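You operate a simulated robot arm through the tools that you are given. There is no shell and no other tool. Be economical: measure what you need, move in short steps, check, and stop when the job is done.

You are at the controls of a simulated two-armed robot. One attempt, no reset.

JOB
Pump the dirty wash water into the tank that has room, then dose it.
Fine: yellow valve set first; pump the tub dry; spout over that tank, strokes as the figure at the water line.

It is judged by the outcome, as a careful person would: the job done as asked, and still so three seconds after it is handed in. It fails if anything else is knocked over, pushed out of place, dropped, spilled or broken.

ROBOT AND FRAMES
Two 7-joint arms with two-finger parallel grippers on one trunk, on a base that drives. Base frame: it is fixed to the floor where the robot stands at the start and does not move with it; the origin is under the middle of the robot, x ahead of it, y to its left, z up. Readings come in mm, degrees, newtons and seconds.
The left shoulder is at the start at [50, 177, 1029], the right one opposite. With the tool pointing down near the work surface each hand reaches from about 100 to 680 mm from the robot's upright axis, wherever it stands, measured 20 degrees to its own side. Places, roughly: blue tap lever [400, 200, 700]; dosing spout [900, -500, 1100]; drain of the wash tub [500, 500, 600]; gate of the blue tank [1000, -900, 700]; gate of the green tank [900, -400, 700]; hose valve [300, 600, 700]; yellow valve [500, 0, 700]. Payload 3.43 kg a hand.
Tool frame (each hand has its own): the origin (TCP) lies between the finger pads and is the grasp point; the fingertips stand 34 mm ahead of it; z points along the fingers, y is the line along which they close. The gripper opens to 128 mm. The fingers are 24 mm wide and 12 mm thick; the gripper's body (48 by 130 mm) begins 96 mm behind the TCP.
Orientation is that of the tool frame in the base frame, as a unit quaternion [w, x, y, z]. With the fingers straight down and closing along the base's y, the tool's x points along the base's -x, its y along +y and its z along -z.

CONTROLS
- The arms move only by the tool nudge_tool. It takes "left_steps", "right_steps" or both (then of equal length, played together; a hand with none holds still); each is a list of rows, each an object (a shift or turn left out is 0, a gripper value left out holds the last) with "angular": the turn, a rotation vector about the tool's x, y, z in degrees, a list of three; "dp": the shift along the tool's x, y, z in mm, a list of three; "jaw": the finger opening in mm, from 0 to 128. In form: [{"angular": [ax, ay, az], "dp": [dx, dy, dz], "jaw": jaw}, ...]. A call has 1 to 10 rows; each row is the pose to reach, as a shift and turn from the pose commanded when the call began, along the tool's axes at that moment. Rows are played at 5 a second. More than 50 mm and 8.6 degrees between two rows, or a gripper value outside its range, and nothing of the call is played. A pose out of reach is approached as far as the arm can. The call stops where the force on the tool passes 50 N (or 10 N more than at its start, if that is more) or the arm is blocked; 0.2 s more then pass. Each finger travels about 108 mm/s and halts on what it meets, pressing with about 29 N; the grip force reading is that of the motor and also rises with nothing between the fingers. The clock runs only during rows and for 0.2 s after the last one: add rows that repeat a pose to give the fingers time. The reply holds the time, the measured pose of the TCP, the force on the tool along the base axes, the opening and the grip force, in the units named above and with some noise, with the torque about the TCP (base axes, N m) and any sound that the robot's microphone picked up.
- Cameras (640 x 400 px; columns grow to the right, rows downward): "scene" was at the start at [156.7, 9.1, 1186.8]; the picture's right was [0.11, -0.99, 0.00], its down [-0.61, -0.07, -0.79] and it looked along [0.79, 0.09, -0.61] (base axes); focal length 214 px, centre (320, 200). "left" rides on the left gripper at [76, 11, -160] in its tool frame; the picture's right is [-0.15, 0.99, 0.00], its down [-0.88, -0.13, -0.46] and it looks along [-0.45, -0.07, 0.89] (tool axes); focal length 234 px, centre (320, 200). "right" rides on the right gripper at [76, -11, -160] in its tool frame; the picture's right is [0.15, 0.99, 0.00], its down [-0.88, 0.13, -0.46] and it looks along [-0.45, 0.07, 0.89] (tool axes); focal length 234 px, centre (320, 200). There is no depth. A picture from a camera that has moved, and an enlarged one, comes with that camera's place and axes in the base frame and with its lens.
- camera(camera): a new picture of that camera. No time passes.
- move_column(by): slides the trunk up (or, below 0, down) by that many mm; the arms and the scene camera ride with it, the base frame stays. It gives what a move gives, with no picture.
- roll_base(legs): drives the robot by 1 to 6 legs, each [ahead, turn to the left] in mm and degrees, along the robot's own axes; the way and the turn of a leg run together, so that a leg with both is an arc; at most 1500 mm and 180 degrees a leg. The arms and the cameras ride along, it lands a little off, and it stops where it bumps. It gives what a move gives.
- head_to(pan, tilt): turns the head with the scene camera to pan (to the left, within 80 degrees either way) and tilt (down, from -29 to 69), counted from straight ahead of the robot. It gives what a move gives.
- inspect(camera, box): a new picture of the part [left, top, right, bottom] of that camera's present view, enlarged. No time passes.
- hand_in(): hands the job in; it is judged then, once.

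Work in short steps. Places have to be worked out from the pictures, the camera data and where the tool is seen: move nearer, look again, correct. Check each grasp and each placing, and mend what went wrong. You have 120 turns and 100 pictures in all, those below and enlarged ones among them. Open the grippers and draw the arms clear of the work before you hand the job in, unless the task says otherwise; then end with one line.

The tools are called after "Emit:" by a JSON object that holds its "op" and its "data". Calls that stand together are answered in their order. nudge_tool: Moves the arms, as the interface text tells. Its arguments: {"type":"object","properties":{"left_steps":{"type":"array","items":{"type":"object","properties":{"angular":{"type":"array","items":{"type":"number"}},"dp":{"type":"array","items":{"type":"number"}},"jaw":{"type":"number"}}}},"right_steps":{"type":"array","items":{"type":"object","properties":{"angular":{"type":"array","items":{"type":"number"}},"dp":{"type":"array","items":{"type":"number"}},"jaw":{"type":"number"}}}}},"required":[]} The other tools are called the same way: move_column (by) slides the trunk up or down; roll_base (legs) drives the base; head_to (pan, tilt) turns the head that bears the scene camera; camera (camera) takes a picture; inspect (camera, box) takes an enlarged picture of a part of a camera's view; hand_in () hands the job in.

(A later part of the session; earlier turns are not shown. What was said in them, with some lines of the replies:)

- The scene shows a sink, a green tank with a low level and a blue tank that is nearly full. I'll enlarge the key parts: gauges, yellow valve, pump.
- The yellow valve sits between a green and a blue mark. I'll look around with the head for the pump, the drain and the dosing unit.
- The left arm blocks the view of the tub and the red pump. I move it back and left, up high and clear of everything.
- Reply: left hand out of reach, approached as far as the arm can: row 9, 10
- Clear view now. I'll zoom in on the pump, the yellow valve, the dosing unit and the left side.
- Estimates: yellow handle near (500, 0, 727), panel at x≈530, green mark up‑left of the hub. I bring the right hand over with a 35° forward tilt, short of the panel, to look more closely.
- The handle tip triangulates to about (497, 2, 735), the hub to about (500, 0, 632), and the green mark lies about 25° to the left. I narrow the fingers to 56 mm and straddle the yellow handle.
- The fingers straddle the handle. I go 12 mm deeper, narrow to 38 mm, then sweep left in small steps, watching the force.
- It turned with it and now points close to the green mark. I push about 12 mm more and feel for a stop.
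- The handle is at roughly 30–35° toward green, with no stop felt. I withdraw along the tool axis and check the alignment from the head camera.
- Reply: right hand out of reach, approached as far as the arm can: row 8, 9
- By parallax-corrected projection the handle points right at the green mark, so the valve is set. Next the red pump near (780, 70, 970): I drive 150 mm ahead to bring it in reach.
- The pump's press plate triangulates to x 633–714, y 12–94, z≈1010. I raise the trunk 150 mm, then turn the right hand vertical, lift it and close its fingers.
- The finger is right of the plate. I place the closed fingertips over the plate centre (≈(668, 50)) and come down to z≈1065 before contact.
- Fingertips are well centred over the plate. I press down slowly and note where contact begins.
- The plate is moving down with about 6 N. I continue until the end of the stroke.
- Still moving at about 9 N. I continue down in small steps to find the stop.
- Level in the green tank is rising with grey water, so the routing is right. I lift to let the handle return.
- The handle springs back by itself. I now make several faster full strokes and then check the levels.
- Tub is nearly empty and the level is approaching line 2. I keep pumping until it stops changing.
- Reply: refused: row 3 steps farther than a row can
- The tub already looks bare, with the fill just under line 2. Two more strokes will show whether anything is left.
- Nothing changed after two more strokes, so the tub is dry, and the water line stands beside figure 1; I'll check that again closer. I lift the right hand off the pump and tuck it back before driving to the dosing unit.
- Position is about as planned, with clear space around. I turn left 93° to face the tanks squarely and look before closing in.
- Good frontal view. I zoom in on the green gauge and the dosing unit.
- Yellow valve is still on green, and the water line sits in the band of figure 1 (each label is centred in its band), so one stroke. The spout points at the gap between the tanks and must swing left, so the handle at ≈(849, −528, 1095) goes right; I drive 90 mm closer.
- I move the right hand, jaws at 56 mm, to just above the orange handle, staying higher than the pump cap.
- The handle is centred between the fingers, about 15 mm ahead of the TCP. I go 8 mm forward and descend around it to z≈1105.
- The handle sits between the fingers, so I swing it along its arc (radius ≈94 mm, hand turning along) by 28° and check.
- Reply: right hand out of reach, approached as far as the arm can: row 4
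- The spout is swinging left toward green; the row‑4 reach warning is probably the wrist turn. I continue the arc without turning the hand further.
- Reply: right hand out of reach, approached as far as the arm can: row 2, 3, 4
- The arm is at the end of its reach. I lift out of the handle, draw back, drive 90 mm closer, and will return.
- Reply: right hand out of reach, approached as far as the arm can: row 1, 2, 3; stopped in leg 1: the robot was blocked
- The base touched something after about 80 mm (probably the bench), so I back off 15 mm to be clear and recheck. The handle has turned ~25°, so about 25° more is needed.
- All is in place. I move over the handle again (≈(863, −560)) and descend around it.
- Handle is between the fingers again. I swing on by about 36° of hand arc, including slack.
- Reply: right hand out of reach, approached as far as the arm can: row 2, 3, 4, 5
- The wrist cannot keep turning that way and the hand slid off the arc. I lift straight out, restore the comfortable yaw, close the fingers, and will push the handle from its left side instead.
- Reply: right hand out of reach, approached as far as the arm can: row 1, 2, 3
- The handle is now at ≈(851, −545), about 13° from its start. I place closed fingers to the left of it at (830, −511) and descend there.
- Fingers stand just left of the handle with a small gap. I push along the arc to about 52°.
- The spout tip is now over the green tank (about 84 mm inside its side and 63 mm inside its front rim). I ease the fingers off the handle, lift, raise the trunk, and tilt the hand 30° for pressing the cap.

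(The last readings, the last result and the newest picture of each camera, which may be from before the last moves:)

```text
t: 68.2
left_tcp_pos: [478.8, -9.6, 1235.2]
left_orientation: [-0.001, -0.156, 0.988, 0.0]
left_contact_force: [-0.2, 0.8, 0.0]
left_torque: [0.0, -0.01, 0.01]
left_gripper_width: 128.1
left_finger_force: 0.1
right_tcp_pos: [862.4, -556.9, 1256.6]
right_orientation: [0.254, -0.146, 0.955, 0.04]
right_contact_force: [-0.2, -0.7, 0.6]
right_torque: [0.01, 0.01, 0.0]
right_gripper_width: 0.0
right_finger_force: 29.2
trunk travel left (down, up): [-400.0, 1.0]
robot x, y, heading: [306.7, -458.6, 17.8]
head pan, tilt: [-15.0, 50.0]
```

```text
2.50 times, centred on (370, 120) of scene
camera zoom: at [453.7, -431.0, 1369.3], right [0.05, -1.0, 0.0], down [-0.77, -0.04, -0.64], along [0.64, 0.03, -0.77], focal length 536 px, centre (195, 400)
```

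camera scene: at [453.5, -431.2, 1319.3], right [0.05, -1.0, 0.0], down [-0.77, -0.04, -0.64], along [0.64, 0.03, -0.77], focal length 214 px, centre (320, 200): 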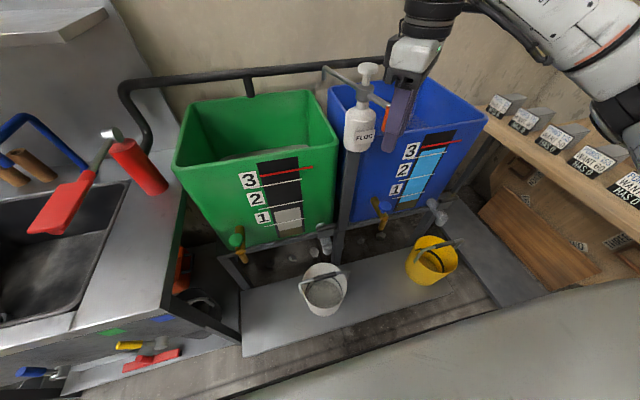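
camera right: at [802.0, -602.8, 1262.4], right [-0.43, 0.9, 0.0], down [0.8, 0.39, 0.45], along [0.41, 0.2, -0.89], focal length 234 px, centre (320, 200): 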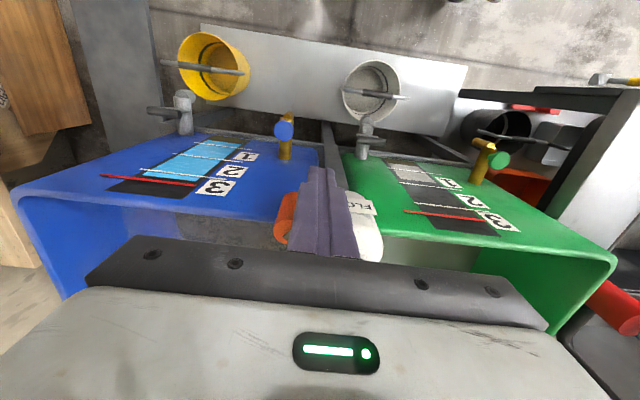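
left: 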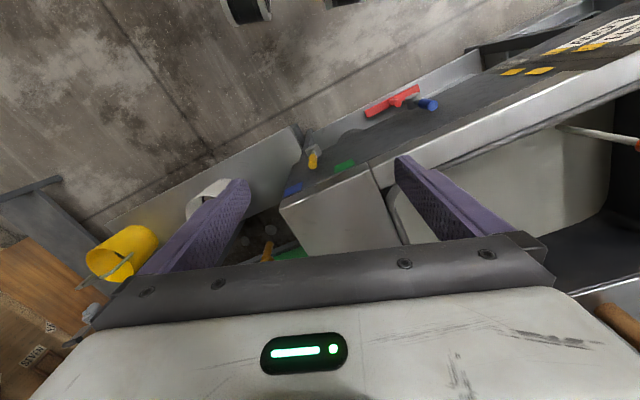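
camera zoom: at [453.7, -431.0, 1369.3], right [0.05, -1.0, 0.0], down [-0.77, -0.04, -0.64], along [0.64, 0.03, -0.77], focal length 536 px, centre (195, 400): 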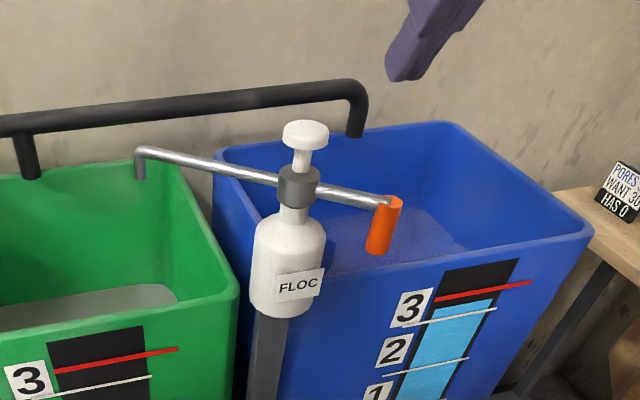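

The spout tip projects well within the green tank's opening. I bring the fingertips to just above the cap at (927, −502, 1165).

Emit:
{"op": "nudge_tool", "data": {"right_steps": [{"dp": [-14, 11, 10]}, {"dp": [-32, 24, 25]}, {"dp": [-43, 32.5, 45]}, {"dp": [-43, 32.5, 60]}]}}

Emit:
{"op": "inspect", "data": {"camera": "scene", "box": [280, 40, 460, 200]}}

Emit:
{"op": "camera", "data": {"camera": "right"}}

```text
t: 69.2
left_tcp_pos: [478.3, -9.4, 1235.9]
left_orientation: [0.001, -0.157, 0.988, 0.0]
left_contact_force: [0.0, 0.0, -0.3]
left_torque: [0.0, 0.0, -0.04]
left_gripper_width: 128.2
left_finger_force: 0.0
right_tcp_pos: [918.5, -505.9, 1225.7]
right_orientation: [0.254, -0.146, 0.955, 0.038]
right_contact_force: [0.0, -0.2, 0.3]
right_torque: [0.01, 0.02, -0.02]
right_gripper_width: 0.0
right_finger_force: 28.7
trunk travel left (down, up): [-400.0, 1.0]
robot x, y, heading: [310.8, -456.4, 17.9]
head pan, tilt: [-15.0, 50.0]
```

```text
2.50 times, centred on (370, 120) of scene
camera zoom: at [453.6, -431.3, 1369.3], right [0.05, -1.0, 0.0], down [-0.77, -0.04, -0.64], along [0.64, 0.03, -0.77], focal length 536 px, centre (195, 400)
```

zoom: 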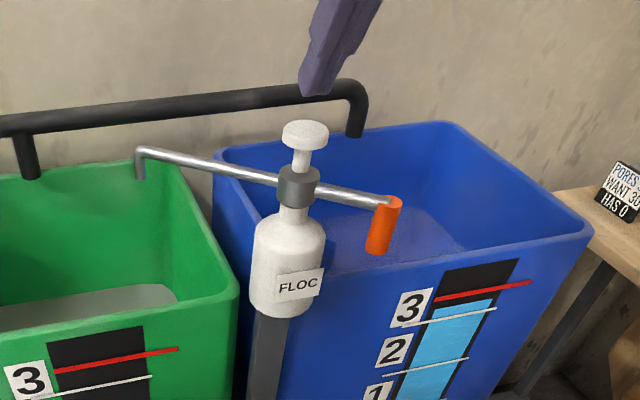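

```text
33 pictures are left
camera right: at [782.9, -559.9, 1327.8], right [-0.42, 0.91, -0.07], down [0.47, 0.28, 0.83], along [0.78, 0.31, -0.55], focal length 234 px, centre (320, 200)
```

right: 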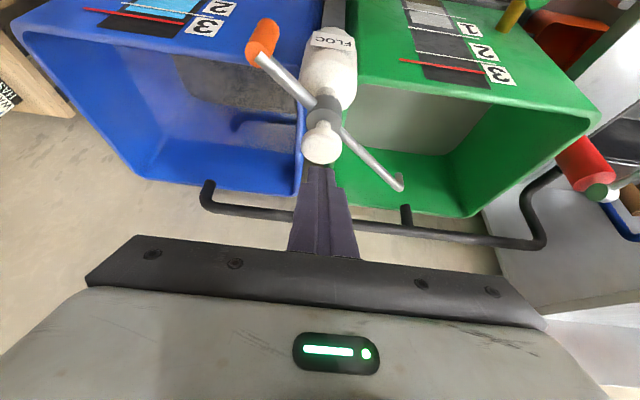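

Fingertips are above the cap. I press straight down 44 mm in total in small rows (about 26 mm gap first), in one continuous stroke.

Emit:
{"op": "nudge_tool", "data": {"right_steps": [{"dp": [5, 0, 8.7]}, {"dp": [10, 0, 17.3]}, {"dp": [14, 0, 24.2]}, {"dp": [17, 0, 29.4]}, {"dp": [19.5, 0, 33.8]}, {"dp": [22, 0, 38.1]}]}}

Emit:
{"op": "inspect", "data": {"camera": "scene", "box": [280, 40, 460, 200]}}

```text
t: 70.6
left_tcp_pos: [476.1, -9.3, 1234.7]
left_orientation: [0.0, -0.156, 0.988, 0.0]
left_contact_force: [-0.3, -0.1, 0.0]
left_torque: [0.01, -0.01, -0.01]
left_gripper_width: 128.2
left_finger_force: 0.1
right_tcp_pos: [916.6, -506.2, 1185.4]
right_orientation: [0.256, -0.146, 0.955, 0.04]
right_contact_force: [3.0, -0.6, 7.9]
right_torque: [0.0, -0.11, -0.02]
right_gripper_width: 0.0
right_finger_force: 29.1
trunk travel left (down, up): [-400.0, 1.0]
robot x, y, heading: [307.1, -458.3, 18.2]
head pan, tilt: [-15.0, 50.0]
```

```text
2.50 times, centred on (370, 120) of scene
camera zoom: at [453.2, -431.0, 1369.4], right [0.05, -1.0, 0.0], down [-0.76, -0.04, -0.64], along [0.64, 0.03, -0.77], focal length 536 px, centre (195, 400)
```

zoom: 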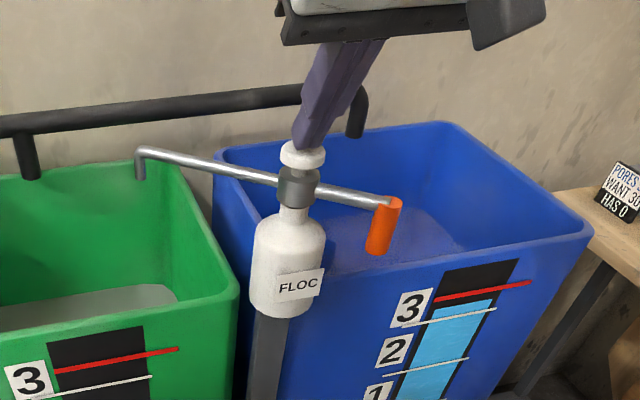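

The cap is partway down with about 8 N. I continue to the bottom of the stroke.

Emit:
{"op": "nudge_tool", "data": {"right_steps": [{"dp": [2, 0, 3.5]}, {"dp": [4, 0, 6.9]}, {"dp": [6, 0, 10.4]}, {"dp": [8, 0, 13.9]}, {"dp": [8, 0, 13.9]}]}}

Emit:
{"op": "inspect", "data": {"camera": "scene", "box": [280, 40, 460, 200]}}

```text
t: 71.8
left_tcp_pos: [474.0, -10.2, 1235.3]
left_orientation: [0.002, -0.157, 0.988, -0.001]
left_contact_force: [0.1, 0.2, -0.2]
left_torque: [-0.04, 0.0, -0.01]
left_gripper_width: 127.7
left_finger_force: 0.1
right_tcp_pos: [914.3, -507.6, 1181.8]
right_orientation: [0.269, -0.145, 0.951, 0.044]
right_contact_force: [5.6, -5.5, 47.2]
right_torque: [-0.07, -0.49, 0.49]
right_gripper_width: 0.2
right_finger_force: 29.4
trunk travel left (down, up): [-400.0, 1.0]
robot x, y, heading: [311.4, -456.8, 17.6]
head pan, tilt: [-15.0, 50.0]
```

```text
2.50 times, centred on (370, 120) of scene
camera zoom: at [449.1, -431.5, 1370.1], right [0.05, -1.0, 0.0], down [-0.76, -0.04, -0.65], along [0.65, 0.03, -0.76], focal length 536 px, centre (195, 400)
```

zoom: 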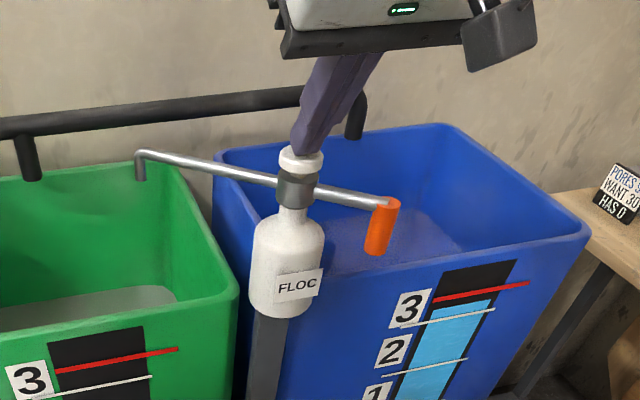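

The stroke bottomed out at 47 N. I lift straight off and check that the cap springs back.

Emit:
{"op": "nudge_tool", "data": {"right_steps": [{"dp": [-10, 0, -17]}, {"dp": [-20, 0, -35]}, {"dp": [-30, 0, -52]}, {"dp": [-35, 0, -61]}]}}

Emit:
{"op": "inspect", "data": {"camera": "scene", "box": [200, 40, 460, 260]}}

```text
t: 72.8
left_tcp_pos: [476.7, -9.2, 1235.1]
left_orientation: [0.0, -0.156, 0.988, 0.0]
left_contact_force: [-0.2, 0.4, -1.3]
left_torque: [0.0, 0.0, -0.04]
left_gripper_width: 127.8
left_finger_force: 0.0
right_tcp_pos: [916.6, -506.1, 1238.0]
right_orientation: [0.253, -0.147, 0.955, 0.039]
right_contact_force: [-0.4, -0.2, 0.2]
right_torque: [-0.01, -0.01, -0.01]
right_gripper_width: 0.0
right_finger_force: 29.2
trunk travel left (down, up): [-400.0, 1.0]
robot x, y, heading: [308.3, -456.3, 17.9]
head pan, tilt: [-15.0, 50.0]
```

```text
1.82 times, centred on (330, 150) of scene
camera zoom: at [453.3, -431.1, 1369.2], right [0.05, -1.0, 0.0], down [-0.76, -0.04, -0.64], along [0.64, 0.03, -0.77], focal length 390 px, centre (302, 291)
```

zoom: 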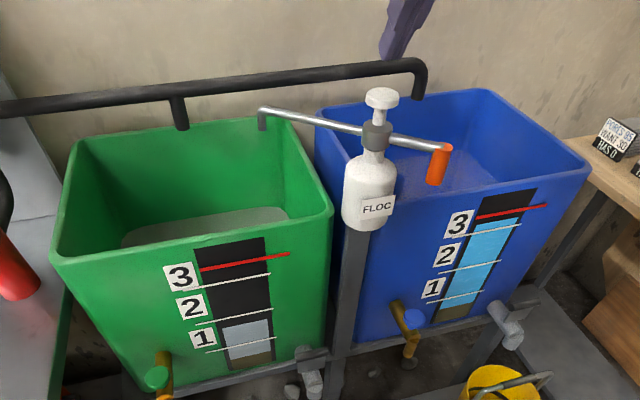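

The cap is back up, and the gauge water has changed tint, so the dose went in. I open the gripper, draw the right arm back, and check everything once more.

Emit:
{"op": "nudge_tool", "data": {"right_steps": [{"dp": [30, 0, -30]}, {"dp": [65, 0, -55]}, {"dp": [105, 0, -75]}, {"dp": [145, 0, -95], "jaw": 60}, {"dp": [185, 0, -110], "jaw": 128}, {"dp": [217, 0, -125]}, {"dp": [217, 0, -125]}]}}

Emit:
{"op": "roll_base", "data": {"legs": [[-150, 0]]}}

Emit:
{"op": "head_to", "data": {"pan": 0, "tilt": 35}}

Emit:
{"op": "camera", "data": {"camera": "scene"}}

Emit:
{"op": "inspect", "data": {"camera": "scene", "box": [230, 130, 430, 300]}}

```text
t: 74.4
left_tcp_pos: [477.5, -9.8, 1235.1]
left_orientation: [-0.002, -0.157, 0.988, 0.0]
left_contact_force: [0.0, -0.1, -0.4]
left_torque: [0.04, 0.01, -0.01]
left_gripper_width: 127.9
left_finger_force: 0.1
right_tcp_pos: [678.4, -581.3, 1237.3]
right_orientation: [0.254, -0.146, 0.955, 0.038]
right_contact_force: [0.2, 0.1, 0.1]
right_torque: [0.02, 0.01, 0.02]
right_gripper_width: 127.9
right_finger_force: 0.0
trunk travel left (down, up): [-400.0, 1.0]
robot x, y, heading: [309.5, -453.9, 17.9]
head pan, tilt: [-15.0, 50.0]
```

```text
t: 75.8
left_tcp_pos: [333.5, -56.8, 1236.6]
left_orientation: [0.0, -0.157, 0.988, 0.0]
left_contact_force: [-0.3, 0.6, 0.3]
left_torque: [-0.01, 0.02, 0.01]
left_gripper_width: 128.0
left_finger_force: 0.0
right_tcp_pos: [534.6, -627.9, 1237.4]
right_orientation: [0.255, -0.147, 0.955, 0.039]
right_contact_force: [0.5, 0.8, 0.6]
right_torque: [-0.01, -0.05, 0.02]
right_gripper_width: 127.9
right_finger_force: 0.0
trunk travel left (down, up): [-400.0, 1.0]
robot x, y, heading: [166.6, -501.3, 18.0]
head pan, tilt: [-15.0, 50.0]
```

```text
t: 76.6
left_tcp_pos: [333.4, -55.7, 1235.0]
left_orientation: [0.0, -0.157, 0.988, 0.0]
left_contact_force: [0.6, 0.0, 0.2]
left_torque: [-0.06, -0.01, 0.01]
left_gripper_width: 128.3
left_finger_force: 0.0
right_tcp_pos: [535.7, -627.4, 1238.6]
right_orientation: [0.254, -0.146, 0.955, 0.038]
right_contact_force: [0.8, 0.0, 0.4]
right_torque: [0.0, 0.01, 0.0]
right_gripper_width: 128.2
right_finger_force: 0.1
trunk travel left (down, up): [-400.0, 1.0]
robot x, y, heading: [169.2, -501.4, 18.1]
head pan, tilt: [0.0, 35.0]
```

```text
29 pictures are left
camera scene: at [317.1, -454.4, 1390.9], right [0.31, -0.95, 0.0], down [-0.55, -0.18, -0.82], along [0.78, 0.25, -0.57], focal length 214 px, centre (320, 200)
```

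scene: 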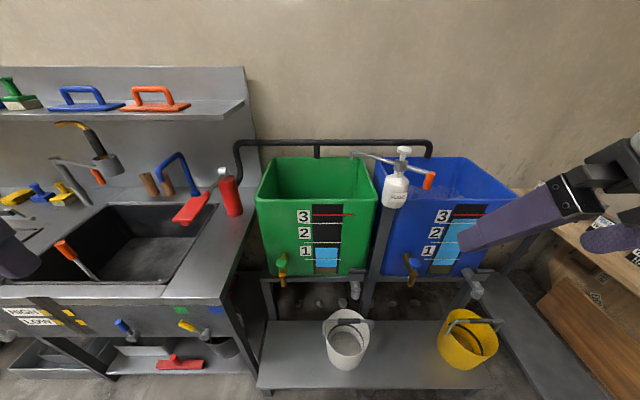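

```text
2.35 times, centred on (330, 215) of scene
camera zoom: at [317.1, -454.4, 1390.9], right [0.31, -0.95, 0.0], down [-0.55, -0.18, -0.82], along [0.78, 0.25, -0.57], focal length 505 px, centre (296, 165)
```

zoom: 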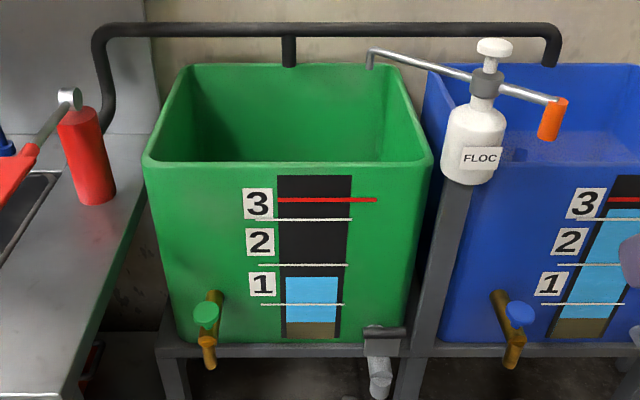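

The green tank's water has turned clear blue, so the dose was right. The tub is dry, the valve is on green, the spout is over the green tank, and both arms are clear, so I hand in.

Emit:
{"op": "hand_in", "data": {}}

```text
The job is handed in.
```

I set the yellow valve to green, pumped the tub dry into the green tank, swung the spout over that tank and gave it one stroke for figure 1. The tank water then turned clear blue. While driving, the base touched something once, probably the bench; I backed off and nothing looked moved.
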